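You operate a simulated robot arm through the tools that you are given. There is no shell and no other tool. Be economical: measure what you need, move in short steps, check, and stop when the job is done.

The job below is to be done with a simulated robot arm. You get a single attempt, and the scene is never put back.

Task
Open the lidded pot on the short bench, sieve two scoops of its mix, then switch the sieve off.
Fine: leave the lid on the bench; steel scoop, four fifths full at least, put it back; spill a spoonful at most. Set down upright: steel scoop.
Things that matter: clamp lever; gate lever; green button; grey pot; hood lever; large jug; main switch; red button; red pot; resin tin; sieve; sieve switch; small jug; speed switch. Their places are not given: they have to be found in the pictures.

It is judged by the outcome, as a careful person would: the job done as asked, and still so three seconds after it is handed in. It fails if anything else is knocked over, pushed out of place, dropped, spilled or broken. Lids that push on must go on centred and level and be pressed home; caps that screw on are set level and turned clockwise until they are tight.

Robot
A 7-joint arm with a two-finger parallel gripper, fixed in place. Base frame: the origin is at the foot of the arm, x ahead of it, y to its left, z up. Units: mm, rad, N and s.
With the tool pointing down near the work surface it reaches from about 300 to 640 mm from the base axis. Its first joint turns from -2.496 to 2.496 rad. Payload 3 kg.
The TCP is the grasp point between the finger pads, 30 mm short of the fingertips. In the tool frame z runs along the fingers and y along their closing line. The gripper opens to 94 mm. The fingers are 28 mm wide and 10 mm thick; the gripper's body (50 by 96 mm) begins 55 mm behind the TCP.
Orientation is told as [roll, pitch, yaw] about the base's x, y, z axes, in that order, counted from this pose: with the fingers straight down and closing along the base's y, the tool's x points along the base's -x, its y along +y and its z along -z.

Tools
- The arm moves only by the tool nudge_tool. Its argument "rows" is a list that holds one entry, the list of rows, each a list of 7 numbers: the shift along the base's x, y, z in units of 250 mm (1.0 is 250 mm), then the turn, a rotation vector about the base's x, y, z in units of 120 degrees (1.0 is 120 degrees), then the closure in counts, from 0 (fully open) to 255 (shut). In form: [[[tx, ty, tz, rx, ry, rz, jaw], ...]]. A call has 1 to 10 rows; each row is the pose to reach, as a shift and turn from the pose commanded when the call began. A call with a number of a shift or a turn outside -1 to 1 is refused whole. Each row takes 0.2 s and may step no farther than 50 mm and 0.15 rad from the row before; otherwise, or with a gripper value out of range, the whole call is refused. Where a pose cannot be reached the arm comes as near as it can. A force on the tool above 40 N (or 10 N above the force at the start of the call, whichever is more), or a blocked arm, ends the call early, and 0.2 s more pass. The fingers move at their own pace (about 72 mm/s each) and stop on an object; they squeeze with about 27 N. The grip force told is the motor's: it shows also when the fingers shut on nothing. Time passes only in rows, and 0.2 s behind the last, so rows that repeat a pose let the fingers close. It gives the time, the measured TCP pose, the force on the tool (base axes), the opening and the grip force at its end, in the units of the frame above (readings bear some noise), with the torque about the TCP (base axes, N m) and any sound that the robot's microphone picked up.
- Cameras (640 x 400 px; columns grow to the right, rows downward): "scene" is fixed at [50.5, 501, 1480.4]; the picture's right is [-0.27, -0.96, 0.00], its down [-0.49, 0.14, -0.86] and it looks along [0.83, -0.23, -0.51] (base axes); focal length 214 px, centre (320, 200). "wrist" rides on the gripper at [76, 14, -103] in the tool frame; the picture's right is [-0.18, 0.98, 0.00], its down [-0.75, -0.14, -0.64] and it looks along [-0.63, -0.12, 0.77] (tool axes); focal length 243 px, centre (320, 200).
- get_image(camera): a new picture of that camera. It takes no simulated time.
- probe_pixels(camera, pixels): for up to 12 pixels [column, row] of the newest picture of that camera ("zoom" is the newest enlarged one), the place [x, y, z] in the base frame of the surface seen there, good to about 2 mm. It takes no simulated time.
- inspect(camera, box): a new picture of the part [left, top, right, bottom] of that camera's present view, enlarged. It takes no simulated time.
- close_job(): hands the job in; it is judged then, once.

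Keep the steps short. Do not move on a guess: measure, check each grasp and each placing, and mend mistakes. In all there are 80 turns and 34 pictures (those below and enlarged ones count). Leave the gripper open and the arm clear of the work at the hand-in unless told otherwise, and finish with a single line.

The tools are called after "Request:" by a JSON object that holds its "name" and its "arguments". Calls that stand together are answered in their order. nudge_tool: Moves the arm, as the interface text tells. Its arguments: {"type":"object","properties":{"rows":{"type":"array"}},"required":["rows"]} The other tools are called the same way: get_image (camera) takes a picture; probe_pixels (camera, pixels) gives the place of the surface under pixels of a picture; inspect (camera, box) takes an enlarged picture of a part of a camera's view; close_job () hands the job in.

At the start:

```text
time_s: 0.0
tcp_pos: [402.1, 201.8, 1359.0]
ee_rot: [0.001, 0.002, 0.0]
contact_force: [0.3, 1.3, 1.2]
moment: [0.01, 0.02, 0.0]
gripper_width: 94.1
finger_force: 0.0
```

scene: 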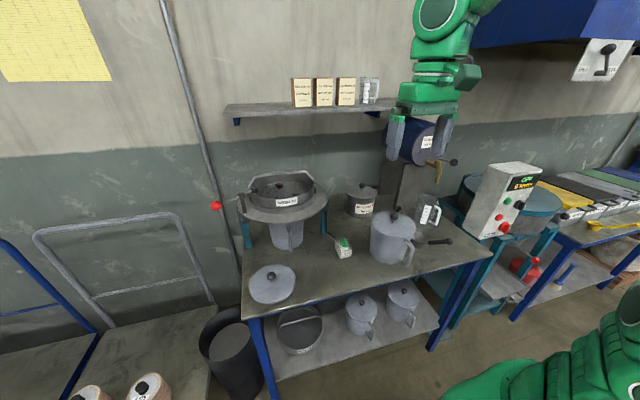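
wrist: 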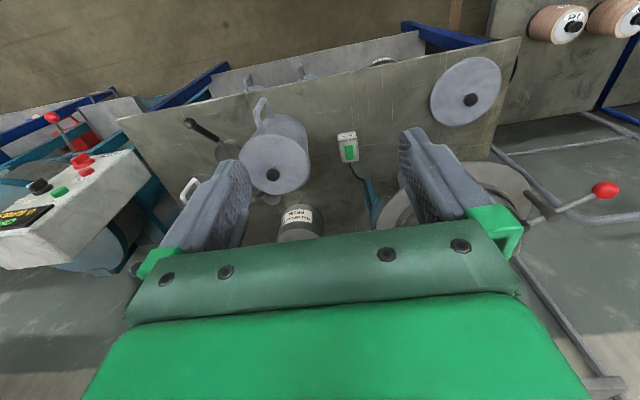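

I see a bench with a sieve, pots, and jugs, plus a lid. I'll zoom in on the bench to tell these things apart.

Request:
{"name": "inspect", "arguments": {"camera": "scene", "box": [220, 160, 360, 310]}}

Request:
{"name": "inspect", "arguments": {"camera": "scene", "box": [340, 100, 480, 280]}}

Request:
{"name": "inspect", "arguments": {"camera": "scene", "box": [450, 140, 640, 310]}}

```text
2.67 times, centred on (290, 235) of scene
```

zoom: 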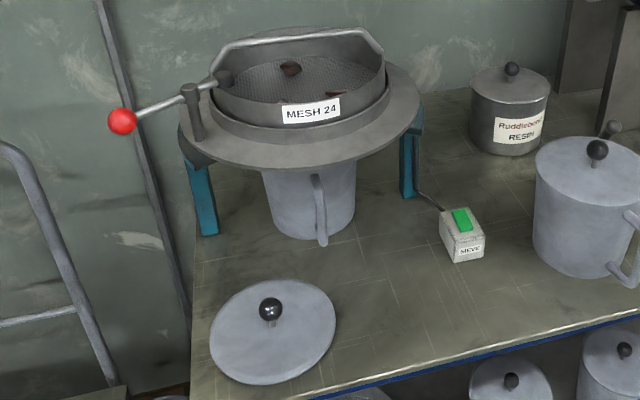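

```text
2.22 times, centred on (410, 190) of scene
```

zoom: 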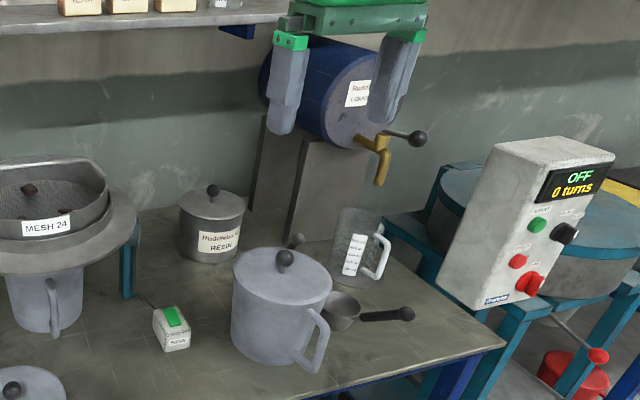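

```text
2.35 times, centred on (545, 225) of scene
```

zoom: 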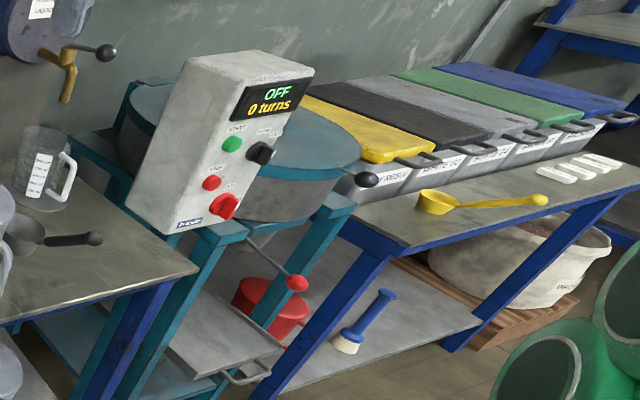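

Next I'll measure the geometry of the sieve, switch, pot, lid, scoop and bench in one probe on the scene picture.

Request:
{"name": "get_image", "arguments": {"camera": "scene"}}

Request:
{"name": "probe_pixels", "arguments": {"camera": "scene", "pixels": [[397, 214], [390, 226], [379, 225], [395, 245], [408, 256], [344, 243], [343, 252], [360, 255], [420, 240], [445, 241], [277, 189], [216, 205]]}}

Request:
{"name": "inspect", "arguments": {"camera": "scene", "box": [365, 195, 465, 275]}}

```text
28 pictures are left
```

scene: 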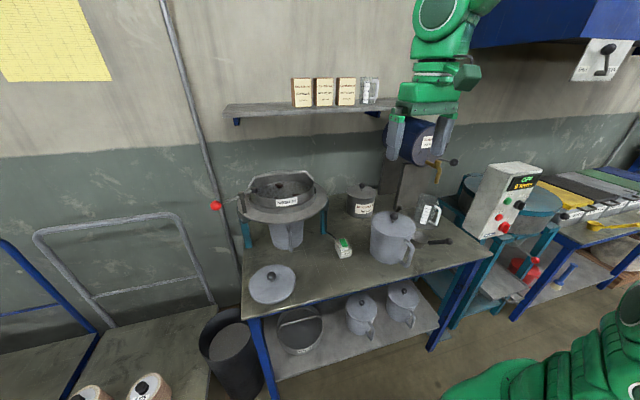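

```text
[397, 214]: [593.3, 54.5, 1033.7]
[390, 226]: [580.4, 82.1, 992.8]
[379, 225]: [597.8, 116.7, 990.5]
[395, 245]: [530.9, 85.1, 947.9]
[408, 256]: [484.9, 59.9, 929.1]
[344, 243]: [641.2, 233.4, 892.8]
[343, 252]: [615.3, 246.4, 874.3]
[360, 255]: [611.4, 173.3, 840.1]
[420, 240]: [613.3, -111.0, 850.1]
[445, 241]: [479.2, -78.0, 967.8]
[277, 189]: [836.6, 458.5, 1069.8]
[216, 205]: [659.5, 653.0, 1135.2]
```

```text
5.00 times, centred on (415, 235) of scene
```

zoom: 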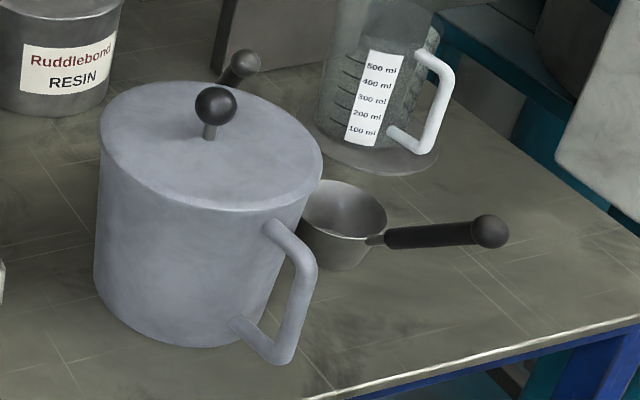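

I'll probe the scoop and pot in the zoom, and check the knob behind the pot.

Request:
{"name": "probe_pixels", "arguments": {"camera": "zoom", "pixels": [[345, 195], [345, 215], [306, 200], [385, 220], [340, 260], [400, 237], [440, 234], [490, 231], [243, 64], [215, 100], [230, 80], [370, 238]]}}

Request:
{"name": "inspect", "arguments": {"camera": "scene", "box": [200, 160, 340, 260]}}

```text
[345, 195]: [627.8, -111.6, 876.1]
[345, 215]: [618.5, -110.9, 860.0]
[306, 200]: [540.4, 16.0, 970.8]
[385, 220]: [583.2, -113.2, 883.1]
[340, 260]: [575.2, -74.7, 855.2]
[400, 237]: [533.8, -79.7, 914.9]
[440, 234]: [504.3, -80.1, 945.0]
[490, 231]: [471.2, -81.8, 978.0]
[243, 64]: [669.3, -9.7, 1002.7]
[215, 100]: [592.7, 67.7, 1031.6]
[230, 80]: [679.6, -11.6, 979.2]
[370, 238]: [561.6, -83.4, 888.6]
```

```text
4.00 times, centred on (270, 210) of scene
```

zoom: 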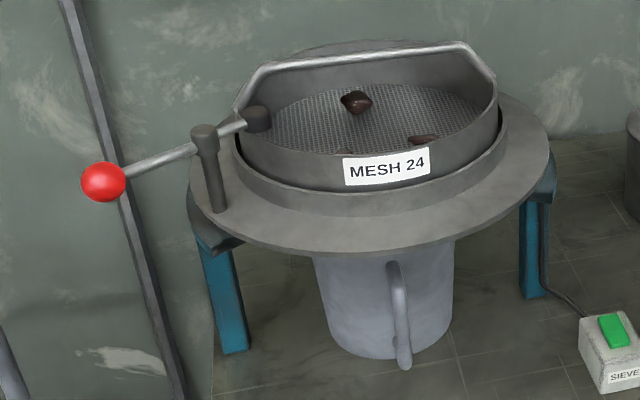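

Next I'll probe the sieve: mesh, rim, clamp, switch and receiver pot.

Request:
{"name": "probe_pixels", "arguments": {"camera": "zoom", "pixels": [[380, 120], [300, 120], [460, 110], [355, 98], [256, 118], [204, 135], [320, 150], [496, 90], [365, 45], [397, 270], [613, 330], [385, 235]]}}

Request:
{"name": "get_image", "arguments": {"camera": "wrist"}}

Request:
{"name": "probe_pixels", "arguments": {"camera": "wrist", "pixels": [[272, 174], [349, 153], [215, 136], [470, 100], [345, 138], [352, 148], [296, 232], [190, 125], [230, 150], [605, 190], [248, 150], [305, 160]]}}

```text
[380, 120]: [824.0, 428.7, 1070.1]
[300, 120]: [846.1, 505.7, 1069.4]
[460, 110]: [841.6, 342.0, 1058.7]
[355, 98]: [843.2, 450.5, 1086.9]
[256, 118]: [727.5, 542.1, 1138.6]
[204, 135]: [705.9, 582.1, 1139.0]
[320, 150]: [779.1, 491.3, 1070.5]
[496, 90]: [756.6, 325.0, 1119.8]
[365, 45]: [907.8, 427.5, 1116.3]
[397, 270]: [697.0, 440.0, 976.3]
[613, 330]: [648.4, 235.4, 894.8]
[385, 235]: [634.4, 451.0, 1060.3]
```

```text
25 pictures are left
```

wrist: 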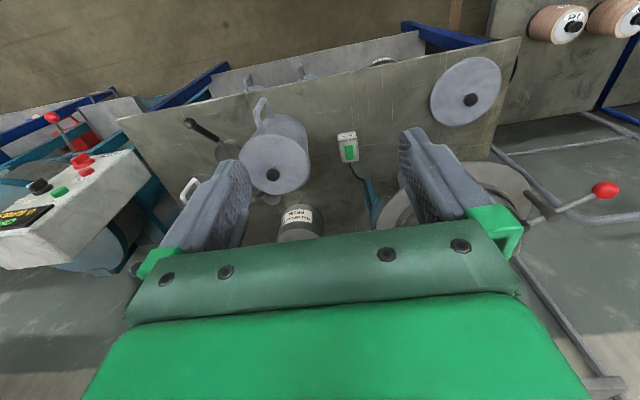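

```text
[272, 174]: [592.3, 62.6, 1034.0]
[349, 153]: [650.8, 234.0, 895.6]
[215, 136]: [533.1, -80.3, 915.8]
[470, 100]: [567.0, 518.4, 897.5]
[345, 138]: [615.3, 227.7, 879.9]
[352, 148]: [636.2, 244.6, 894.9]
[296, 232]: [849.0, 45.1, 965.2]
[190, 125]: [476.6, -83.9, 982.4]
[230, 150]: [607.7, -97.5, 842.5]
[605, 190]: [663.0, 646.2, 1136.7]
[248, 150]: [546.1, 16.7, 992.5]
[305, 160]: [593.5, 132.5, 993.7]
```

The scoop and lid are located. I'll zoom in on the switch, and probe the bench's front edge and free area along with the sieve rim.

Request:
{"name": "inspect", "arguments": {"camera": "wrist", "box": [325, 120, 375, 170]}}

Request:
{"name": "probe_pixels", "arguments": {"camera": "scene", "pixels": [[330, 290], [300, 303], [370, 280], [335, 275], [310, 275], [267, 207], [298, 200], [313, 188], [281, 170], [283, 205], [330, 200], [250, 310]]}}

Request:
{"name": "nudge_tool", "arguments": {"rows": [[[0, 0, 0, 0, 0, 0, 0]]]}}

```text
8.00 times, centred on (350, 145) of wrist
```

zoom: 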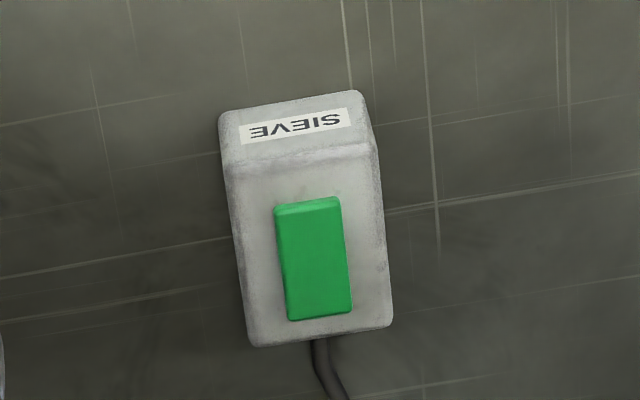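

```text
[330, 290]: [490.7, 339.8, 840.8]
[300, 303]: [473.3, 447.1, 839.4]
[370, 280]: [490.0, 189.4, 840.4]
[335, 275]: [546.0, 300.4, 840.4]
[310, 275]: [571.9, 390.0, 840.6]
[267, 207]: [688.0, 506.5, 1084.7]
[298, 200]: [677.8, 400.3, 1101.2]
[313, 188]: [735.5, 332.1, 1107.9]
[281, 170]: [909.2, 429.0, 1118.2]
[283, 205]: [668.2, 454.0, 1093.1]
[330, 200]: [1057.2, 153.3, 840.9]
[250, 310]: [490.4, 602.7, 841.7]
```

```text
time_s: 0.4
tcp_pos: [402.1, 200.0, 1359.3]
ee_rot: [-0.001, 0.0, 0.001]
contact_force: [0.2, -0.1, -0.5]
moment: [-0.02, 0.01, -0.01]
gripper_width: 93.8
finger_force: 0.1
```

No sound is heard, so the sieve seems to be off and will need switching on. The lid knob is at about (593, 62), with its top at 1034. I'll move above it, staying at z of about 1110.

Request:
{"name": "nudge_tool", "arguments": {"rows": [[[0.095, -0.069, -0.124, 0, 0, 0, 0], [0.191, -0.138, -0.249, 0, 0, 0, 0], [0.286, -0.207, -0.373, 0, 0, 0, 0], [0.382, -0.276, -0.498, 0, 0, 0, 0], [0.477, -0.345, -0.622, 0, 0, 0, 0], [0.573, -0.414, -0.747, 0, 0, 0, 0], [0.668, -0.483, -0.871, 0, 0, 0, 0], [0.764, -0.552, -0.996, 0, 0, 0, 0]]]}}

Request:
{"name": "get_image", "arguments": {"camera": "wrist"}}

Request:
{"name": "probe_pixels", "arguments": {"camera": "wrist", "pixels": [[320, 200], [320, 180], [320, 160], [320, 220], [300, 190], [340, 190]]}}

```text
time_s: 2.2
tcp_pos: [593.0, 62.1, 1106.8]
ee_rot: [0.0, -0.002, 0.001]
contact_force: [0.5, 0.4, -0.3]
moment: [0.0, -0.02, -0.02]
gripper_width: 94.2
finger_force: 0.1
```

```text
23 pictures are left
```

wrist: 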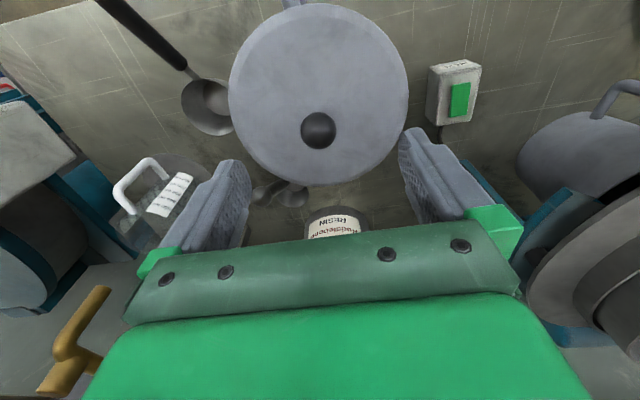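

```text
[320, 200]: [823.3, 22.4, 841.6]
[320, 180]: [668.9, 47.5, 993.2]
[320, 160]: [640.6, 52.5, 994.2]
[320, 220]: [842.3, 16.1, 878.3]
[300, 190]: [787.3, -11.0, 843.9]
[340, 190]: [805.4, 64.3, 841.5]
```

I'll measure the knob, the lid edges, the switch slope and the scoop from this closer view.

Request:
{"name": "probe_pixels", "arguments": {"camera": "wrist", "pixels": [[318, 118], [318, 131], [303, 131], [334, 131], [230, 95], [407, 95], [318, 184], [318, 6], [459, 90], [458, 112], [182, 100], [229, 110]]}}

Request:
{"name": "probe_pixels", "arguments": {"camera": "wrist", "pixels": [[461, 85], [460, 95], [458, 105], [456, 115], [448, 72], [442, 95], [440, 118], [475, 85], [206, 80], [206, 134], [207, 105], [183, 65]]}}

```text
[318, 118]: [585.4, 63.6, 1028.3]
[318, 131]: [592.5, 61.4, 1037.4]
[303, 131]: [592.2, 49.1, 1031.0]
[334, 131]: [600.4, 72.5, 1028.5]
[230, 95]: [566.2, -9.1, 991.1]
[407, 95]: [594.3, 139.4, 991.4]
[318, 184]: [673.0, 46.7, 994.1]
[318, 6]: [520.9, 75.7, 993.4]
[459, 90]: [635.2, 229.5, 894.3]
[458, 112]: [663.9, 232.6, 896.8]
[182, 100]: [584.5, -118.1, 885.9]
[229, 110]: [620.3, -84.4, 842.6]
```

```text
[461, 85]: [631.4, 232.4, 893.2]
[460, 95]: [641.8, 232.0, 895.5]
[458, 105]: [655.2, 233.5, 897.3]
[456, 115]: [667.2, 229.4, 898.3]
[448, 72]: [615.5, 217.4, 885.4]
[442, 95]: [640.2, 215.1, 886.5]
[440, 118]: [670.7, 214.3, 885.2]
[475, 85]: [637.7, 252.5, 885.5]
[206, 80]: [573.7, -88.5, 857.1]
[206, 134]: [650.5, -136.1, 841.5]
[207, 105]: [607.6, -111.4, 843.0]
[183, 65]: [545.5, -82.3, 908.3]
```

The knob's centre is near (597, 62, 1025), and the lid's top is at 992. I'll lower to TCP z of about 1026 and close on it.

Request:
{"name": "nudge_tool", "arguments": {"rows": [[[0.016, 0, -0.16, 0, 0, 0, 0], [0.016, 0, -0.28, 0, 0, 0, 0], [0.016, 0, -0.324, 0, 0, 0, 0], [0.016, 0, -0.324, 0, 0, 0, 255], [0.016, 0, -0.324, 0, 0, 0, 255], [0.016, 0, -0.324, 0, 0, 0, 255], [0.016, 0, -0.324, 0, 0, 0, 255]]]}}

```text
time_s: 3.8
tcp_pos: [595.1, 64.6, 1029.1]
ee_rot: [0.002, 0.0, 0.0]
contact_force: [0.1, 0.3, -0.6]
moment: [0.01, -0.02, 0.0]
gripper_width: 28.5
finger_force: 27.1
heard: snap
```

The grip is holding the knob at 28.5 mm. I'll lift gently straight up.

Request:
{"name": "nudge_tool", "arguments": {"rows": [[[0, 0, 0.02, 0, 0, 0, 255], [0, 0, 0.06, 0, 0, 0, 255], [0, 0, 0.16, 0, 0, 0, 255], [0, 0, 0.3, 0, 0, 0, 255], [0, 0, 0.4, 0, 0, 0, 255]]]}}

Request:
{"name": "get_image", "arguments": {"camera": "scene"}}

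```text
time_s: 5.0
tcp_pos: [596.7, 66.8, 1131.6]
ee_rot: [-0.001, 0.001, 0.001]
contact_force: [0.1, 0.0, 0.2]
moment: [-0.01, 0.0, 0.0]
gripper_width: 0.2
finger_force: 26.6
```

```text
22 pictures are left
```

scene: 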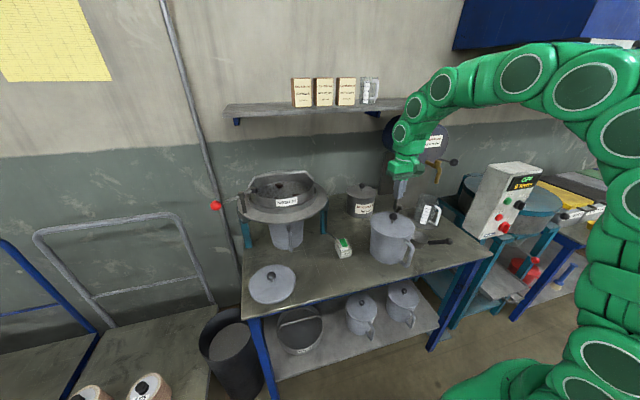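

The fingers slipped off the knob. I'll open them, then look closely at the lid for any changes and at its knob shape.

Request:
{"name": "nudge_tool", "arguments": {"rows": [[[0, 0, 0, 0, 0, 0, 0], [0, 0, 0, 0, 0, 0, 0], [0, 0, 0, 0, 0, 0, 0]]]}}

Request:
{"name": "inspect", "arguments": {"camera": "scene", "box": [360, 195, 430, 270]}}

Request:
{"name": "probe_pixels", "arguments": {"camera": "zoom", "pixels": [[320, 120], [305, 110], [320, 200], [200, 150], [330, 60], [450, 160], [300, 150], [290, 170]]}}

```text
time_s: 5.8
tcp_pos: [595.8, 65.8, 1131.7]
ee_rot: [0.0, -0.001, -0.001]
contact_force: [0.6, 0.4, 0.8]
moment: [0.02, 0.01, 0.01]
gripper_width: 93.9
finger_force: 0.0
```

```text
5.33 times, centred on (395, 232) of scene
```

zoom: 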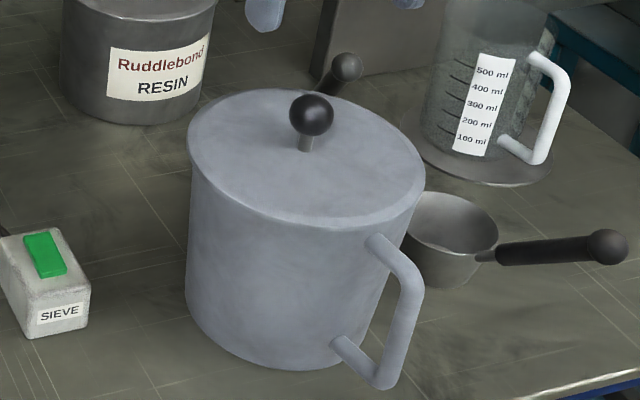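

```text
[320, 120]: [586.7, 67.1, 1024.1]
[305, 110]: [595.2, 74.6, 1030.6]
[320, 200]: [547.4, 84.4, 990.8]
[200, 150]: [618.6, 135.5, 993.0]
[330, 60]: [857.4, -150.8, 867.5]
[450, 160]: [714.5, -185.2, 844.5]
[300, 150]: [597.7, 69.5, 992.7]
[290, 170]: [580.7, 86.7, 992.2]
```

The knob is a ball on a thin stem. I'll grip again slightly lower at TCP z of 1024, then pull only a few mm and read the force.

Request:
{"name": "nudge_tool", "arguments": {"rows": [[[0.002, -0.004, -0.15, 0, 0, 0, 0], [0.002, -0.008, -0.3, 0, 0, 0, 0], [0.002, -0.008, -0.4, 0, 0, 0, 0], [0.002, -0.008, -0.424, 0, 0, 0, 0], [0.002, -0.008, -0.424, 0, 0, 0, 255], [0.002, -0.008, -0.424, 0, 0, 0, 255], [0.002, -0.008, -0.424, 0, 0, 0, 255], [0.002, -0.008, -0.424, 0, 0, 0, 255], [0.002, -0.008, -0.424, 0, 0, 0, 255]]]}}

Request:
{"name": "nudge_tool", "arguments": {"rows": [[[0, 0, 0.004, 0, 0, 0, 255], [0, 0, 0.008, 0, 0, 0, 255]]]}}

Request:
{"name": "get_image", "arguments": {"camera": "wrist"}}

```text
time_s: 7.8
tcp_pos: [598.2, 60.2, 1023.3]
ee_rot: [0.001, -0.001, -0.002]
contact_force: [2.0, -12.5, 7.4]
moment: [-0.19, -0.06, -0.01]
gripper_width: 29.2
finger_force: 27.0
heard: snap
```

```text
time_s: 8.4
tcp_pos: [597.3, 61.5, 1024.0]
ee_rot: [-0.001, 0.002, 0.0]
contact_force: [-0.1, -0.3, 0.6]
moment: [-0.01, 0.03, 0.01]
gripper_width: 29.0
finger_force: 27.2
heard: snap
```

```text
20 pictures are left
```

wrist: 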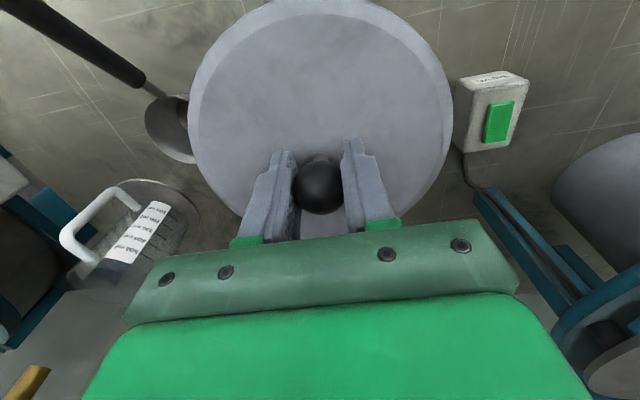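

The grip is centred, with another snap heard and no force left on the tool. I'll raise in small steps and watch the width.

Request:
{"name": "nudge_tool", "arguments": {"rows": [[[0, 0, 0.008, 0, 0, 0, 255], [0, 0, 0.016, 0, 0, 0, 255], [0, 0, 0.024, 0, 0, 0, 255]]]}}

Request:
{"name": "get_image", "arguments": {"camera": "wrist"}}

```text
time_s: 9.2
tcp_pos: [597.8, 60.8, 1031.7]
ee_rot: [-0.001, -0.002, 0.002]
contact_force: [0.0, 1.3, -1.0]
moment: [0.0, 0.08, 0.02]
gripper_width: 28.9
finger_force: 27.0
```

```text
19 pictures are left
```

wrist: 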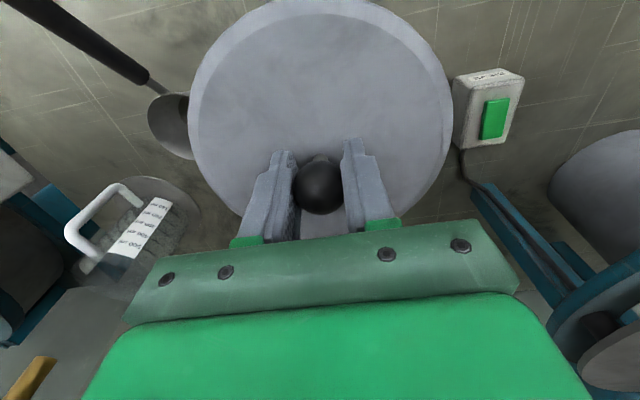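

The lid moves with the fingers, so the snap was it popping free. I'll lift clear, then carry it to free bench space at about (545, 336).

Request:
{"name": "nudge_tool", "arguments": {"rows": [[[0, 0, 0.04, 0, 0, 0, 255], [0, 0, 0.12, 0, 0, 0, 255], [0, 0, 0.24, 0, 0, 0, 255], [0, 0, 0.34, 0, 0, 0, 255], [0, 0, 0.38, 0, 0, 0, 255]]]}}

Request:
{"name": "nudge_tool", "arguments": {"rows": [[[-0.01, 0.05, 0, 0, 0, 0, 255], [-0.03, 0.16, 0, 0, 0, 0, 255], [-0.06, 0.31, 0, 0, 0, 0, 255], [-0.09, 0.47, 0, 0, 0, 0, 255], [-0.12, 0.63, 0, 0, 0, 0, 255], [-0.15, 0.79, 0, 0, 0, 0, 255], [-0.18, 0.95, 0, 0, 0, 0, 255], [-0.2, 1.0, 0, 0, 0, 0, 255], [-0.212, 1.0, 0, 0, 0, 0, 255]]]}}

Request:
{"name": "get_image", "arguments": {"camera": "scene"}}

```text
time_s: 10.4
tcp_pos: [596.5, 60.4, 1125.6]
ee_rot: [0.0, 0.002, -0.001]
contact_force: [-0.3, -0.1, -0.1]
moment: [-0.04, 0.02, -0.02]
gripper_width: 29.2
finger_force: 27.6
```

```text
time_s: 12.4
tcp_pos: [542.5, 310.6, 1126.1]
ee_rot: [0.001, 0.001, 0.0]
contact_force: [-0.8, -1.0, -1.1]
moment: [-0.04, 0.01, -0.01]
gripper_width: 28.9
finger_force: 27.0
```

```text
18 pictures are left
```

scene: 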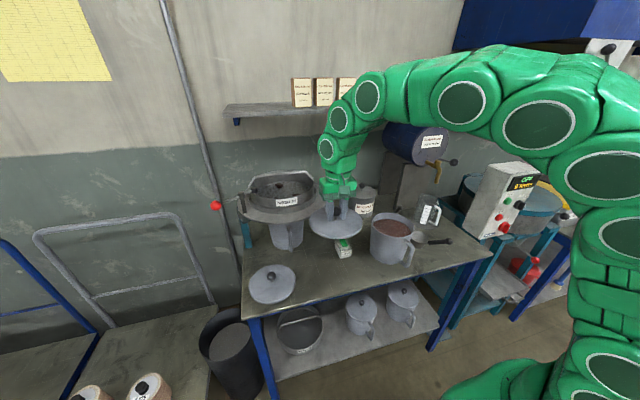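

The lid is held level and the pot is open, with reddish mix visible high inside. I'll lower the lid at (545, 338) to a little above the bench.

Request:
{"name": "nudge_tool", "arguments": {"rows": [[[0, 0.11, -0.06, 0, 0, 0, 255], [0, 0.11, -0.2, 0, 0, 0, 255], [0, 0.11, -0.38, 0, 0, 0, 255], [0, 0.11, -0.56, 0, 0, 0, 255], [0, 0.11, -0.72, 0, 0, 0, 255], [0, 0.11, -0.84, 0, 0, 0, 255], [0, 0.11, -0.91, 0, 0, 0, 255]]]}}

Request:
{"name": "nudge_tool", "arguments": {"rows": [[[0, 0, -0.02, 0, 0, 0, 255], [0, 0, -0.035, 0, 0, 0, 255], [0, 0, -0.05, 0, 0, 0, 255]]]}}

Request:
{"name": "get_image", "arguments": {"camera": "scene"}}

```text
time_s: 14.0
tcp_pos: [546.0, 338.3, 895.6]
ee_rot: [0.0, 0.001, 0.001]
contact_force: [0.1, 0.0, -1.4]
moment: [0.03, 0.0, 0.01]
gripper_width: 29.0
finger_force: 26.8
```

```text
time_s: 14.8
tcp_pos: [544.4, 339.4, 885.0]
ee_rot: [0.001, 0.0, 0.0]
contact_force: [-0.5, -0.1, -1.0]
moment: [0.0, 0.01, -0.02]
gripper_width: 28.8
finger_force: 27.1
```

```text
17 pictures are left
```

scene: 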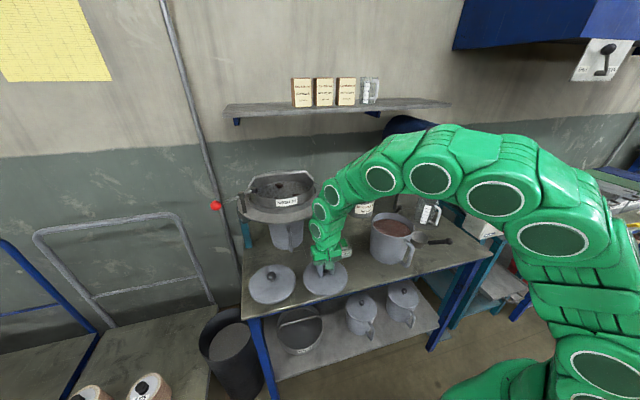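

I'll keep lowering in 1.5 mm steps until I feel contact.

Request:
{"name": "nudge_tool", "arguments": {"rows": [[[0, 0, -0.006, 0, 0, 0, 255], [0, 0, -0.012, 0, 0, 0, 255]]]}}

Request:
{"name": "probe_pixels", "arguments": {"camera": "scene", "pixels": [[325, 288], [340, 283], [310, 285], [262, 290], [285, 290]]}}

```text
time_s: 15.4
tcp_pos: [545.6, 339.9, 884.5]
ee_rot: [-0.001, -0.002, -0.001]
contact_force: [-4.4, -8.3, 29.3]
moment: [-0.08, -0.09, -0.07]
gripper_width: 28.6
finger_force: 27.0
```

```text
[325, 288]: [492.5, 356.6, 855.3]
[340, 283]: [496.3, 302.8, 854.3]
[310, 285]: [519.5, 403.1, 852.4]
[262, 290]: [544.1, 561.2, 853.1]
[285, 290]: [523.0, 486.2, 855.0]
```

It is in contact, with the lid top at 854 just like the other lid, so it's resting on the bench. I'll ease off, open, and rise.

Request:
{"name": "nudge_tool", "arguments": {"rows": [[[0, 0, 0.008, 0, 0, 0, 255], [0, 0, 0.01, 0, 0, 0, 120], [0, 0, 0.01, 0, 0, 0, 0], [0, 0, 0.01, 0, 0, 0, 0], [0, 0, 0.1, 0, 0, 0, 0], [0, 0, 0.28, 0, 0, 0, 0], [0, 0, 0.46, 0, 0, 0, 0], [0, 0, 0.64, 0, 0, 0, 0], [0, 0, 0.82, 0, 0, 0, 0], [0, 0, 1.0, 0, 0, 0, 0]]]}}

Request:
{"name": "inspect", "arguments": {"camera": "scene", "box": [280, 190, 460, 310]}}

Request:
{"name": "probe_pixels", "arguments": {"camera": "zoom", "pixels": [[390, 130], [360, 120], [420, 130], [390, 150], [335, 130], [400, 170], [460, 130], [390, 90], [430, 190], [460, 160], [160, 270], [360, 180]]}}

```text
time_s: 17.6
tcp_pos: [550.3, 340.2, 1132.9]
ee_rot: [0.001, 0.001, -0.002]
contact_force: [-0.9, -0.1, 0.3]
moment: [0.01, 0.03, -0.01]
gripper_width: 94.1
finger_force: 0.1
```

```text
3.33 times, centred on (370, 250) of scene
```

zoom: 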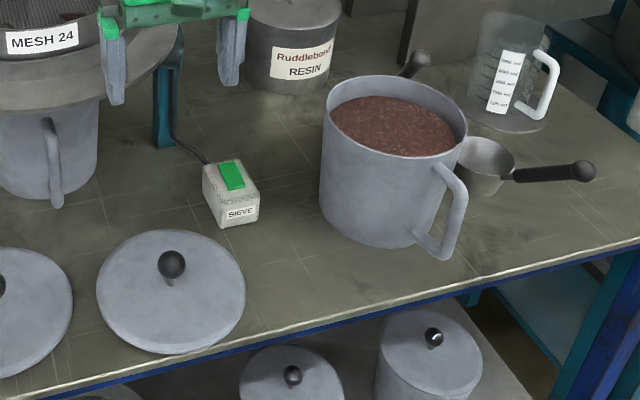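

```text
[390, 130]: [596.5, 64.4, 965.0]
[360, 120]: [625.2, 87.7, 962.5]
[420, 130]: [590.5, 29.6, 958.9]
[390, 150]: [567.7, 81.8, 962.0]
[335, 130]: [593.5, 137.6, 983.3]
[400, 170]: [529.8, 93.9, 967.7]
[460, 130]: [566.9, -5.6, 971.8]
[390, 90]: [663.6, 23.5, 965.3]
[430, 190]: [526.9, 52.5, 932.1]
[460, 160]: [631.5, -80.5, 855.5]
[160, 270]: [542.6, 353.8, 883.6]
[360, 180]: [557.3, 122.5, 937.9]
```

The lid sits on the bench. The mix surface is at about 963, with the pot rim near 985. Next I'll move over toward the steel scoop and view both it and the object behind the pot.

Request:
{"name": "nudge_tool", "arguments": {"rows": [[[0, -0.1, 0, 0, 0, 0, 0], [0, -0.28, 0, 0, 0, 0, 0], [0, -0.46, 0, 0, 0, 0, 0], [0, -0.64, 0, 0, 0, 0, 0], [-0.03, -0.82, 0, 0, 0, 0, 0], [-0.06, -1.0, 0, 0, 0, 0, 0]]]}}

Request:
{"name": "nudge_tool", "arguments": {"rows": [[[0, -0.19, 0, 0, 0, 0, 0], [-0.03, -0.36, 0, 0, 0, 0, 0], [-0.06, -0.53, -0.08, 0, 0, 0, 0], [-0.08, -0.68, -0.2, 0, 0, 0, 0]]]}}

Request:
{"name": "get_image", "arguments": {"camera": "wrist"}}

```text
time_s: 19.0
tcp_pos: [529.5, 89.1, 1134.3]
ee_rot: [0.0, -0.001, 0.001]
contact_force: [0.3, -0.2, -0.5]
moment: [-0.04, -0.02, 0.0]
gripper_width: 94.3
finger_force: 0.0
```

```text
time_s: 20.0
tcp_pos: [503.9, -82.3, 1088.3]
ee_rot: [-0.001, 0.002, 0.001]
contact_force: [-0.3, -0.4, -0.3]
moment: [-0.03, 0.0, -0.02]
gripper_width: 94.2
finger_force: 0.1
```

```text
15 pictures are left
```

wrist: 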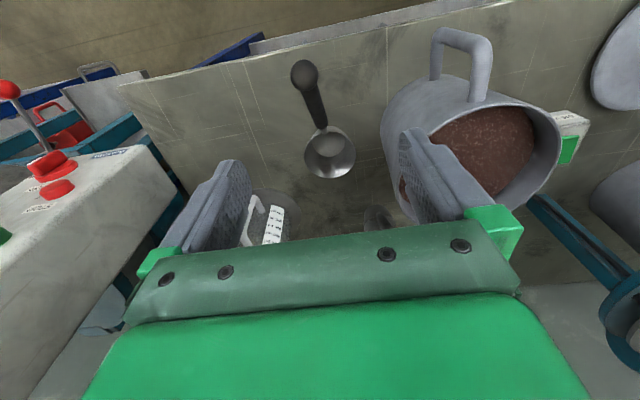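

The front scoop looks like shiny steel. I'll zoom in on it and the one behind the pot, to be sure.

Request:
{"name": "inspect", "arguments": {"camera": "wrist", "box": [270, 50, 410, 240]}}

Request:
{"name": "probe_pixels", "arguments": {"camera": "wrist", "pixels": [[304, 72], [312, 95], [318, 115], [321, 126], [330, 145], [306, 152], [355, 155], [330, 130], [330, 177], [378, 215], [458, 45], [470, 95]]}}

```text
2.11 times, centred on (340, 145) of wrist
```

zoom: 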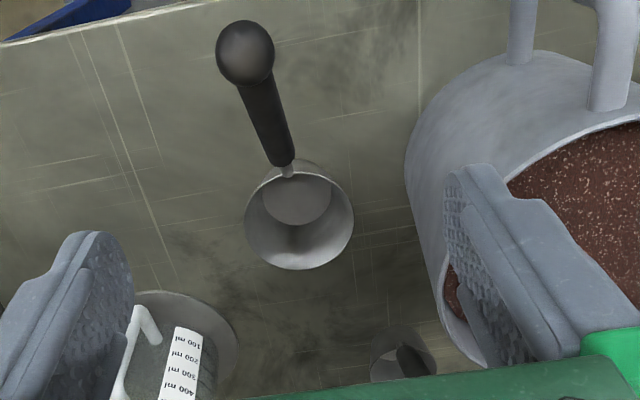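

```text
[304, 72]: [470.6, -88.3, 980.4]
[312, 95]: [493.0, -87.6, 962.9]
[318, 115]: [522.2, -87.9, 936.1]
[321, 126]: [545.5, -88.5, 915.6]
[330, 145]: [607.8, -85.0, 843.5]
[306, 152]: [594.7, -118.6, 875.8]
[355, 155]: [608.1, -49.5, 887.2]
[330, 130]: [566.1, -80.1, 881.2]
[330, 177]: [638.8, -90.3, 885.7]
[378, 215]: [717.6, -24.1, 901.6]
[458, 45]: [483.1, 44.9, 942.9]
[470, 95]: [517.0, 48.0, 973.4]
```

The front one is the large steel scoop: cup centre near (602, -84), radius 36, rim 887. The one behind the pot is a different, small one. I'll lower the half-open fingers around the handle at about (517, -84, 931) and close.

Request:
{"name": "nudge_tool", "arguments": {"rows": [[[0.052, -0.007, -0.15, 0, 0, 0, 110], [0.052, -0.007, -0.33, 0, 0, 0, 110], [0.052, -0.007, -0.5, 0, 0, 0, 110], [0.052, -0.007, -0.6, 0, 0, 0, 110], [0.052, -0.007, -0.628, 0, 0, 0, 110], [0.052, -0.007, -0.628, 0, 0, 0, 255], [0.052, -0.007, -0.628, 0, 0, 0, 255], [0.052, -0.007, -0.628, 0, 0, 0, 255], [0.052, -0.007, -0.628, 0, 0, 0, 255]]]}}

Request:
{"name": "nudge_tool", "arguments": {"rows": [[[0, 0, 0.04, 0, 0, 0, 255], [0, 0, 0.12, 0, 0, 0, 255], [0, 0, 0.16, 0, 0, 0, 255]]]}}

Request:
{"name": "inspect", "arguments": {"camera": "scene", "box": [360, 170, 480, 270]}}

```text
time_s: 22.0
tcp_pos: [523.4, -83.7, 927.0]
ee_rot: [0.001, -0.001, 0.0]
contact_force: [-0.4, 0.4, -0.5]
moment: [-0.02, 0.08, -0.01]
gripper_width: 20.3
finger_force: 27.6
```

```text
time_s: 22.8
tcp_pos: [523.7, -82.6, 966.0]
ee_rot: [0.0, 0.0, 0.0]
contact_force: [-0.3, -0.1, -1.2]
moment: [-0.03, 0.08, 0.0]
gripper_width: 20.2
finger_force: 27.4
```

```text
4.00 times, centred on (420, 220) of scene
```

zoom: 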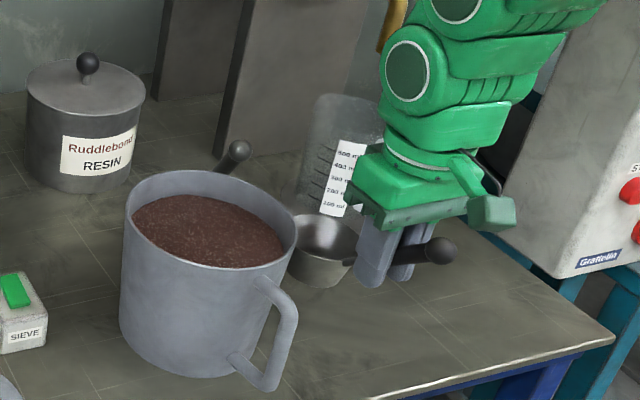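

The scoop is held firmly and level at 20 mm width. I'll note its return pose as TCP (523.5, -83.5, 927). Next I'll raise it and move over the pot, whose centre is (596, 63).

Request:
{"name": "nudge_tool", "arguments": {"rows": [[[0, 0, 0.16, 0, 0, 0, 255], [0, 0, 0.34, 0, 0, 0, 255], [0, 0, 0.52, 0, 0, 0, 255], [0, 0, 0.68, 0, 0, 0, 255], [0.05, 0.12, 0.72, 0, 0, 0, 255], [0.1, 0.28, 0.72, 0, 0, 0, 255], [0.16, 0.44, 0.72, 0, 0, 0, 255], [0.2, 0.56, 0.72, 0, 0, 0, 255], [0.2125, 0.582, 0.72, 0, 0, 0, 255]]]}}

Request:
{"name": "nudge_tool", "arguments": {"rows": [[[0, 0, 0, 0, 0.06, 0, 255], [0, 0, 0, 0, 0.12, 0, 255], [0, 0, 0, 0, 0.18, 0, 255], [0, 0, 0, 0, 0.24, 0, 255], [0, 0, 0, 0, 0.3, 0, 255], [0, 0, 0, 0, 0.36, 0, 255], [0, 0, 0, 0, 0.4167, 0, 255]]]}}

Request:
{"name": "inspect", "arguments": {"camera": "scene", "box": [340, 140, 460, 270]}}

```text
time_s: 24.8
tcp_pos: [576.6, 62.3, 1144.4]
ee_rot: [-0.001, -0.002, -0.001]
contact_force: [0.0, -0.4, -1.2]
moment: [-0.02, 0.08, 0.02]
gripper_width: 20.7
finger_force: 26.3
```

```text
time_s: 26.4
tcp_pos: [445.5, 113.0, 1039.3]
ee_rot: [-0.002, 0.875, -0.004]
contact_force: [7.1, -7.1, 3.5]
moment: [-0.46, -0.72, -0.57]
gripper_width: 24.6
finger_force: 27.0
out of reach, approached as far as the arm can: row 4, 5, 6, 7
```

```text
3.08 times, centred on (400, 205) of scene
```

zoom: 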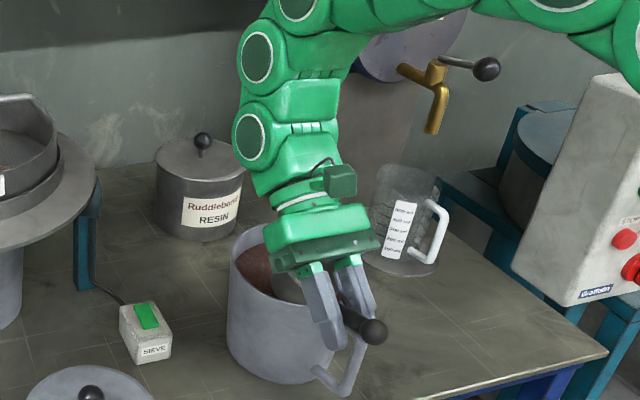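

The backward tilt isn't reachable, and the arm drifted toward the pot rim. I'll undo it gently: up and with a small rotation back, then read the pose.

Request:
{"name": "nudge_tool", "arguments": {"rows": [[[0, 0, 0.06, 0, -0.05, 0, 255]]]}}

```text
time_s: 26.8
tcp_pos: [448.0, 112.5, 1054.2]
ee_rot: [0.0, 0.77, -0.001]
contact_force: [0.5, -0.8, -0.9]
moment: [-0.01, 0.13, -0.01]
gripper_width: 20.4
finger_force: 26.7
```

Now free, and the command follows the measured pose. I'll continue up and back to level.

Request:
{"name": "nudge_tool", "arguments": {"rows": [[[0, 0, 0.1, 0, -0.06, 0, 255], [0, 0, 0.2, 0, -0.12, 0, 255], [0, 0, 0.3, 0, -0.18, 0, 255], [0, 0, 0.4, 0, -0.24, 0, 255], [0, 0, 0.4, 0, -0.3, 0, 255], [0, 0, 0.4, 0, -0.368, 0, 255]]]}}

Request:
{"name": "get_image", "arguments": {"camera": "scene"}}

```text
time_s: 28.2
tcp_pos: [447.5, 110.2, 1154.6]
ee_rot: [0.001, -0.005, 0.0]
contact_force: [0.3, -0.1, -1.5]
moment: [0.01, 0.15, -0.03]
gripper_width: 20.5
finger_force: 26.7
```

```text
11 pictures are left
```

scene: 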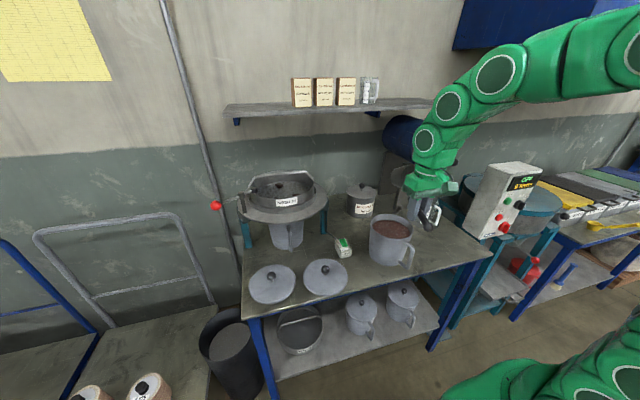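

I'll check how the scoop sits in the grip and whether the pot moved.

Request:
{"name": "inspect", "arguments": {"camera": "scene", "box": [360, 150, 480, 280]}}

Request:
{"name": "probe_pixels", "arguments": {"camera": "scene", "pixels": [[371, 228], [411, 229], [391, 215], [391, 236], [405, 220], [376, 221], [408, 256], [402, 240]]}}

```text
3.08 times, centred on (420, 215) of scene
```

zoom: 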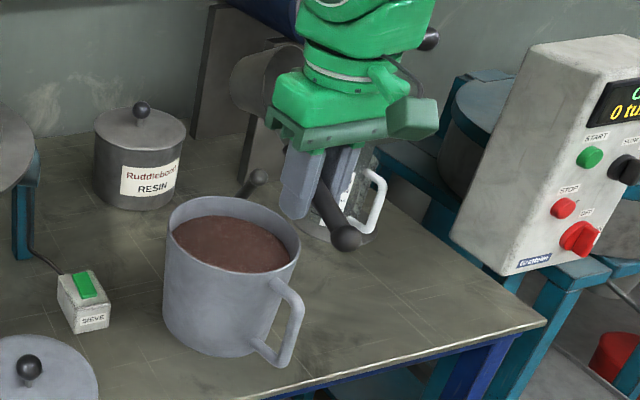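

```text
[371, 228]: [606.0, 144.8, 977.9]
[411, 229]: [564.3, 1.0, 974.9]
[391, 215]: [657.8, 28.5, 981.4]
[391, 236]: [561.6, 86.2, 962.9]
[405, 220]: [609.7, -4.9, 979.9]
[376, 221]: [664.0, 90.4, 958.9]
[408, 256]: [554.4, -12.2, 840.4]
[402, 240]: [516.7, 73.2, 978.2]
```

The scoop has rotated in the grip. I'll measure its knob and handle, and take a wrist view to see the cup.

Request:
{"name": "get_image", "arguments": {"camera": "wrist"}}

Request:
{"name": "probe_pixels", "arguments": {"camera": "zoom", "pixels": [[345, 238], [335, 220], [328, 205], [318, 185], [300, 225], [245, 185]]}}

```text
9 pictures are left
```

wrist: 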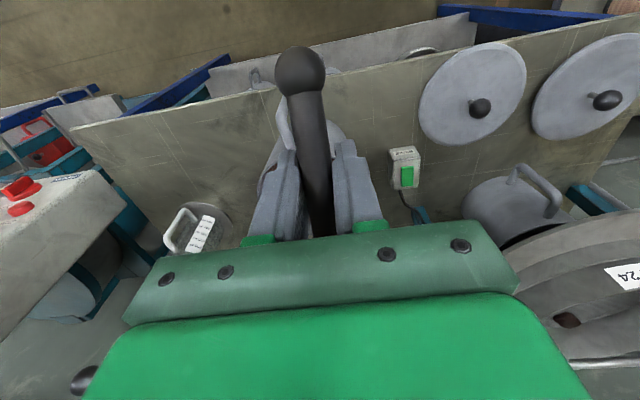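

```text
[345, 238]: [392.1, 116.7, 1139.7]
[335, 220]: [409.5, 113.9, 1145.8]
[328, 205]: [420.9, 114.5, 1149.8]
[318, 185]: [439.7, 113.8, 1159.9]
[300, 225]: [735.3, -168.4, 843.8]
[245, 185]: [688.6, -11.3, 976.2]
```

The scoop slipped about 68° in the grip, cup up: the handle now slopes 25° down toward the knob. To mend it I'll set the cup down level on free bench near (535, 203), with the hand pitched back, then regrasp. First I'll move to (457, 203, 1000).

Request:
{"name": "nudge_tool", "arguments": {"rows": [[[0.01, 0.1, -0.03, 0, 0, 0, 255], [0.02, 0.23, -0.1, 0, 0, 0, 255], [0.03, 0.35, -0.2, 0, 0, 0, 255], [0.038, 0.372, -0.36, 0, 0, 0, 255], [0.038, 0.372, -0.52, 0, 0, 0, 255], [0.038, 0.372, -0.618, 0, 0, 0, 255]]]}}

Request:
{"name": "nudge_tool", "arguments": {"rows": [[[0, 0, 0, 0, 0.063, 0, 255], [0, 0, 0, 0, 0.126, 0, 255], [0, 0, 0, 0, 0.189, 0, 255], [0, 0, 0, 0, 0.252, 0, 255]]]}}

```text
time_s: 29.6
tcp_pos: [457.1, 198.9, 998.1]
ee_rot: [-0.003, 0.0, 0.0]
contact_force: [0.1, -1.0, -0.8]
moment: [-0.03, 0.11, 0.0]
gripper_width: 20.5
finger_force: 27.2
```

```text
time_s: 30.6
tcp_pos: [458.9, 199.6, 998.2]
ee_rot: [0.0, 0.527, 0.0]
contact_force: [0.4, -0.6, -2.1]
moment: [0.01, 0.12, -0.04]
gripper_width: 20.7
finger_force: 26.5
```

Good so far. I'll continue the pitch in short steps.

Request:
{"name": "nudge_tool", "arguments": {"rows": [[[0, 0, 0, 0, 0.063, 0, 255], [0, 0, 0, 0, 0.126, 0, 255]]]}}

Request:
{"name": "nudge_tool", "arguments": {"rows": [[[0, 0, 0, 0, 0.06, 0, 255]]]}}

```text
time_s: 31.2
tcp_pos: [457.5, 200.9, 998.4]
ee_rot: [-0.003, 0.793, -0.002]
contact_force: [1.2, 0.7, -0.9]
moment: [-0.01, 0.12, 0.0]
gripper_width: 20.6
finger_force: 27.0
```

```text
time_s: 31.6
tcp_pos: [459.1, 201.1, 998.9]
ee_rot: [0.003, 0.916, 0.0]
contact_force: [-0.4, -0.4, -1.5]
moment: [0.03, 0.08, -0.02]
gripper_width: 20.2
finger_force: 27.4
```

Request:
{"name": "nudge_tool", "arguments": {"rows": [[[0, 0, 0, 0, 0.065, 0, 255], [0, 0, 0, 0, 0.129, 0, 255]]]}}

Request:
{"name": "inspect", "arguments": {"camera": "scene", "box": [280, 180, 440, 300]}}

```text
time_s: 32.2
tcp_pos: [425.2, 195.1, 962.2]
ee_rot: [-0.001, 1.185, 0.0]
contact_force: [0.9, 0.0, -1.1]
moment: [-0.03, 0.1, 0.03]
gripper_width: 20.5
finger_force: 27.3
out of reach, approached as far as the arm can: row 1, 2
```

```text
3.33 times, centred on (360, 240) of scene
```

zoom: 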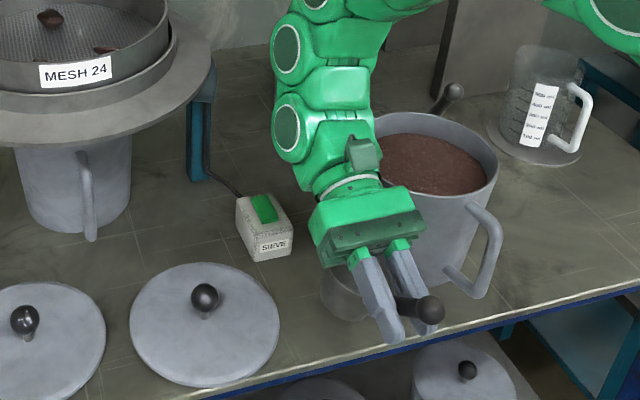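

The orientation is reached at (425, 195, 962). I'll probe the cup, handle and bench edge beneath it.

Request:
{"name": "probe_pixels", "arguments": {"camera": "zoom", "pixels": [[325, 270], [325, 300], [335, 312], [350, 318], [345, 285], [432, 310], [410, 305], [330, 360], [300, 370], [500, 300], [470, 200], [380, 150]]}}

```text
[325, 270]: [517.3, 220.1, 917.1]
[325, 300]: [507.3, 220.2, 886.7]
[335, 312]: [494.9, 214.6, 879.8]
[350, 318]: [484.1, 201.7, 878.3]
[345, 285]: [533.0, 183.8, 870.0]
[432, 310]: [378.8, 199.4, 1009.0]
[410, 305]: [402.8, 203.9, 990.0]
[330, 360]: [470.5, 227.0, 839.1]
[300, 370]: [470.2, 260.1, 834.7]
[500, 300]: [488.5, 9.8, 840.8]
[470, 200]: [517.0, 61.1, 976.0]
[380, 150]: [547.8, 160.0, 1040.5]
```

The scoop is nearly level (handle slope 38° against 43°). The bench edge is at x 470, so I need about +30 mm in x and to come down. I'll try in small steps.

Request:
{"name": "nudge_tool", "arguments": {"rows": [[[0.02, 0.02, -0.06, 0, 0, 0, 255], [0.06, 0.02, -0.09, 0, 0, 0, 255]]]}}

```text
time_s: 32.8
tcp_pos: [437.6, 199.8, 940.0]
ee_rot: [0.0, 1.186, 0.0]
contact_force: [-6.6, 1.0, 15.0]
moment: [-0.23, -0.68, -0.03]
gripper_width: 20.6
finger_force: 26.4
```

The rear cup edge touches the bench. I'll lift 4 mm, go forward 18 mm, then press down gently so the cup levels itself.

Request:
{"name": "nudge_tool", "arguments": {"rows": [[[0, 0, 0.02, 0, 0, 0, 255], [0.04, 0, 0.02, 0, 0, 0, 255], [0.075, 0, 0.02, 0, 0, 0, 255]]]}}

Request:
{"name": "nudge_tool", "arguments": {"rows": [[[0, 0, -0.016, 0, 0, 0, 255], [0, 0, -0.03, 0, 0, 0, 255]]]}}

Request:
{"name": "inspect", "arguments": {"camera": "scene", "box": [320, 230, 400, 290]}}

Request:
{"name": "probe_pixels", "arguments": {"camera": "zoom", "pixels": [[200, 150], [220, 200], [250, 270], [280, 290], [310, 300], [230, 250], [400, 250], [450, 250], [500, 260], [180, 180], [200, 230], [340, 300]]}}

```text
time_s: 33.6
tcp_pos: [438.2, 199.7, 944.2]
ee_rot: [-0.001, 1.186, 0.0]
contact_force: [0.0, -1.2, -0.7]
moment: [0.01, 0.09, -0.04]
gripper_width: 20.3
finger_force: 27.2
out of reach, approached as far as the arm can: row 2, 3
```

```text
time_s: 34.2
tcp_pos: [438.9, 199.2, 936.5]
ee_rot: [0.0, 1.187, 0.0]
contact_force: [-5.0, 2.4, 14.2]
moment: [-0.19, -0.68, 0.03]
gripper_width: 20.5
finger_force: 27.2
```

```text
6.67 times, centred on (360, 260) of scene
```

zoom: 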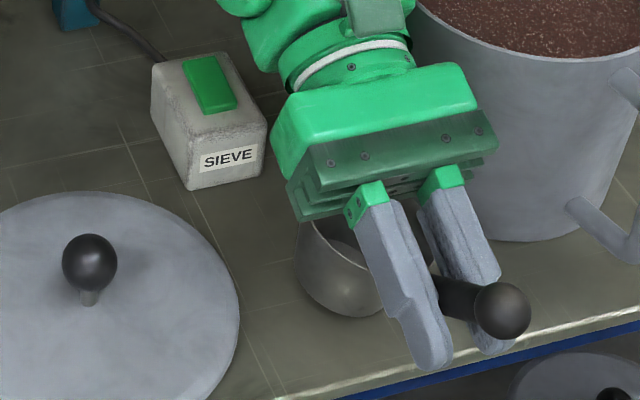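

```text
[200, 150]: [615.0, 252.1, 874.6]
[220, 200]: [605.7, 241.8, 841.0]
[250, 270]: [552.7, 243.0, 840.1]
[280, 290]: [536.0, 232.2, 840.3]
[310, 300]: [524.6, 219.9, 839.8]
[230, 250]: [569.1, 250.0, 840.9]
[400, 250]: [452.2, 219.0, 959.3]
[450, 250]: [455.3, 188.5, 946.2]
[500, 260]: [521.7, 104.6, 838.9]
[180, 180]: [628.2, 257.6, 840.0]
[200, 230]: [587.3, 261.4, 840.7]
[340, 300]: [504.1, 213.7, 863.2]
```

The cup's base lies fully on the bench side (rear edge at about 484, bench edge 470). I'll keep pressing down in 2 mm steps so it turns level.

Request:
{"name": "nudge_tool", "arguments": {"rows": [[[0, 0, -0.008, 0, 0, 0, 255], [0, 0, -0.016, 0, 0, 0, 255]]]}}

Request:
{"name": "nudge_tool", "arguments": {"rows": [[[0, 0, -0.008, 0, 0, 0, 255], [0, 0, -0.016, 0, 0, 0, 255]]]}}

Request:
{"name": "nudge_tool", "arguments": {"rows": [[[0, 0, -0.008, 0, 0, 0, 255], [0, 0, -0.016, 0, 0, 0, 255]]]}}

Request:
{"name": "probe_pixels", "arguments": {"camera": "scene", "pixels": [[383, 276], [375, 272]]}}

```text
time_s: 34.8
tcp_pos: [437.5, 198.9, 931.5]
ee_rot: [-0.001, 1.187, -0.001]
contact_force: [-4.6, 2.9, 11.6]
moment: [-0.11, -0.59, 0.05]
gripper_width: 20.5
finger_force: 27.3
```

```text
time_s: 35.4
tcp_pos: [437.8, 199.6, 926.0]
ee_rot: [-0.002, 1.183, 0.001]
contact_force: [-4.3, 1.8, 11.5]
moment: [-0.08, -0.55, 0.06]
gripper_width: 20.2
finger_force: 27.4
```

```text
time_s: 36.0
tcp_pos: [436.9, 200.4, 923.5]
ee_rot: [0.0, 1.185, 0.0]
contact_force: [-5.9, 2.9, 14.7]
moment: [-0.05, -0.68, 0.12]
gripper_width: 20.3
finger_force: 27.1
```

```text
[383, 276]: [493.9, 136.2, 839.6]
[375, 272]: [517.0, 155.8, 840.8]
```

I now see that pressing at the rear edge only tips the cup further up, so that's the wrong direction. A better fix is to lift away, go to the scoop's home spot, and press the knob (low end) onto the bench; that turns the cup down in the grip. First I'll lift and bring the hand level.

Request:
{"name": "nudge_tool", "arguments": {"rows": [[[0, 0, 0.08, 0, 0, 0, 255], [0, 0, 0.2, 0, -0.06, 0, 255], [0, 0, 0.32, 0, -0.12, 0, 255], [0, 0, 0.44, 0, -0.18, 0, 255], [0, 0, 0.5, 0, -0.24, 0, 255], [0, 0, 0.5, 0, -0.31, 0, 255], [0, 0, 0.5, 0, -0.38, 0, 255], [0, 0, 0.5, 0, -0.44, 0, 255], [0, 0, 0.5, 0, -0.5, 0, 255], [0, 0, 0.5, 0, -0.566, 0, 255]]]}}

Request:
{"name": "nudge_tool", "arguments": {"rows": [[[0, -0.15, 0, 0, 0, 0, 255], [0, -0.34, 0, 0, 0, 0, 255], [0, -0.53, 0, 0, 0, 0, 255], [0, -0.72, 0, 0, 0, 0, 255], [0, -0.9, 0, 0, 0, 0, 255], [0, -1.0, 0, 0, 0, 0, 255]]]}}

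Request:
{"name": "nudge_tool", "arguments": {"rows": [[[0.1, -0.13, 0, 0, 0, 0, 255], [0.28, -0.136, 0, 0, 0, 0, 255], [0.41, -0.136, -0.05, 0, 0, 0, 255]]]}}

Request:
{"name": "inspect", "arguments": {"camera": "scene", "box": [360, 170, 480, 280]}}

```text
time_s: 38.2
tcp_pos: [439.9, 198.8, 1047.0]
ee_rot: [0.001, -0.004, 0.0]
contact_force: [-0.1, 0.4, -2.1]
moment: [0.0, 0.07, 0.0]
gripper_width: 20.4
finger_force: 26.7
```

```text
time_s: 39.6
tcp_pos: [435.1, -52.0, 1049.6]
ee_rot: [0.002, 0.0, 0.0]
contact_force: [0.1, -0.1, -1.3]
moment: [0.05, 0.13, 0.04]
gripper_width: 20.1
finger_force: 27.6
```

```text
time_s: 40.4
tcp_pos: [541.9, -82.1, 1035.0]
ee_rot: [0.0, 0.001, -0.001]
contact_force: [0.4, -0.2, -1.1]
moment: [0.03, 0.11, -0.01]
gripper_width: 20.4
finger_force: 26.9
```

```text
3.64 times, centred on (420, 225) of scene
```

zoom: 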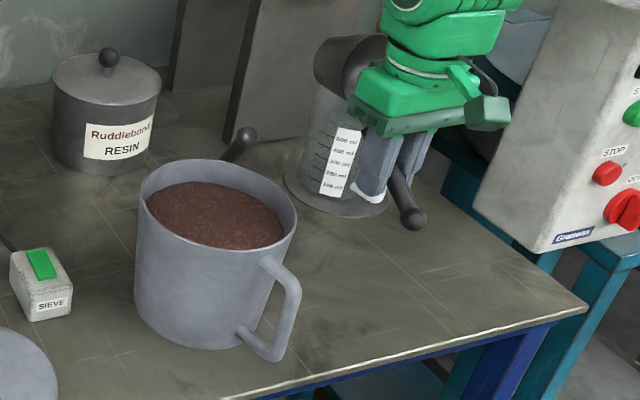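

I'll probe the knob, handle and cup, plus the jug and pot rim.

Request:
{"name": "probe_pixels", "arguments": {"camera": "zoom", "pixels": [[412, 215], [405, 195], [398, 180], [335, 50], [330, 75], [365, 45], [290, 180], [345, 200], [145, 190], [297, 215], [215, 165], [235, 255]]}}

```text
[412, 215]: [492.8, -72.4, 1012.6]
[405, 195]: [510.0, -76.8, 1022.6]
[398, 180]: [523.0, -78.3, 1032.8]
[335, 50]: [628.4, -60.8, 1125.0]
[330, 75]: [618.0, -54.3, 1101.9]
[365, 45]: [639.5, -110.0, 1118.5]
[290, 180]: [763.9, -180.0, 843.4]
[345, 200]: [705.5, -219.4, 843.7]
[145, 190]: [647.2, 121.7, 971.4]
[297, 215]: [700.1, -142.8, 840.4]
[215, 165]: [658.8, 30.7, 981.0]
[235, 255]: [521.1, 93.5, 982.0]
```

The handle now slopes about 37° with the knob low, so the knob bottom is about 47 mm below the TCP. I'll lower to near the bench, then press to z of about 878.

Request:
{"name": "nudge_tool", "arguments": {"rows": [[[0, 0, -0.14, 0, 0, 0, 255], [0, 0, -0.3, 0, 0, 0, 255], [0, 0, -0.46, 0, 0, 0, 255], [0, 0, -0.55, 0, 0, 0, 255]]]}}

Request:
{"name": "nudge_tool", "arguments": {"rows": [[[0, 0, -0.02, 0, 0, 0, 255], [0, 0, -0.04, 0, 0, 0, 255], [0, 0, -0.06, 0, 0, 0, 255], [0, 0, -0.074, 0, 0, 0, 255]]]}}

```text
time_s: 41.4
tcp_pos: [540.4, -82.9, 897.8]
ee_rot: [-0.002, -0.002, -0.001]
contact_force: [0.3, 0.0, -1.0]
moment: [0.03, 0.12, 0.01]
gripper_width: 20.5
finger_force: 27.1
```

```text
time_s: 42.4
tcp_pos: [540.6, -85.2, 879.9]
ee_rot: [-0.001, -0.001, -0.001]
contact_force: [7.6, -0.8, 13.3]
moment: [-0.03, 0.48, 0.03]
gripper_width: 20.3
finger_force: 27.1
```

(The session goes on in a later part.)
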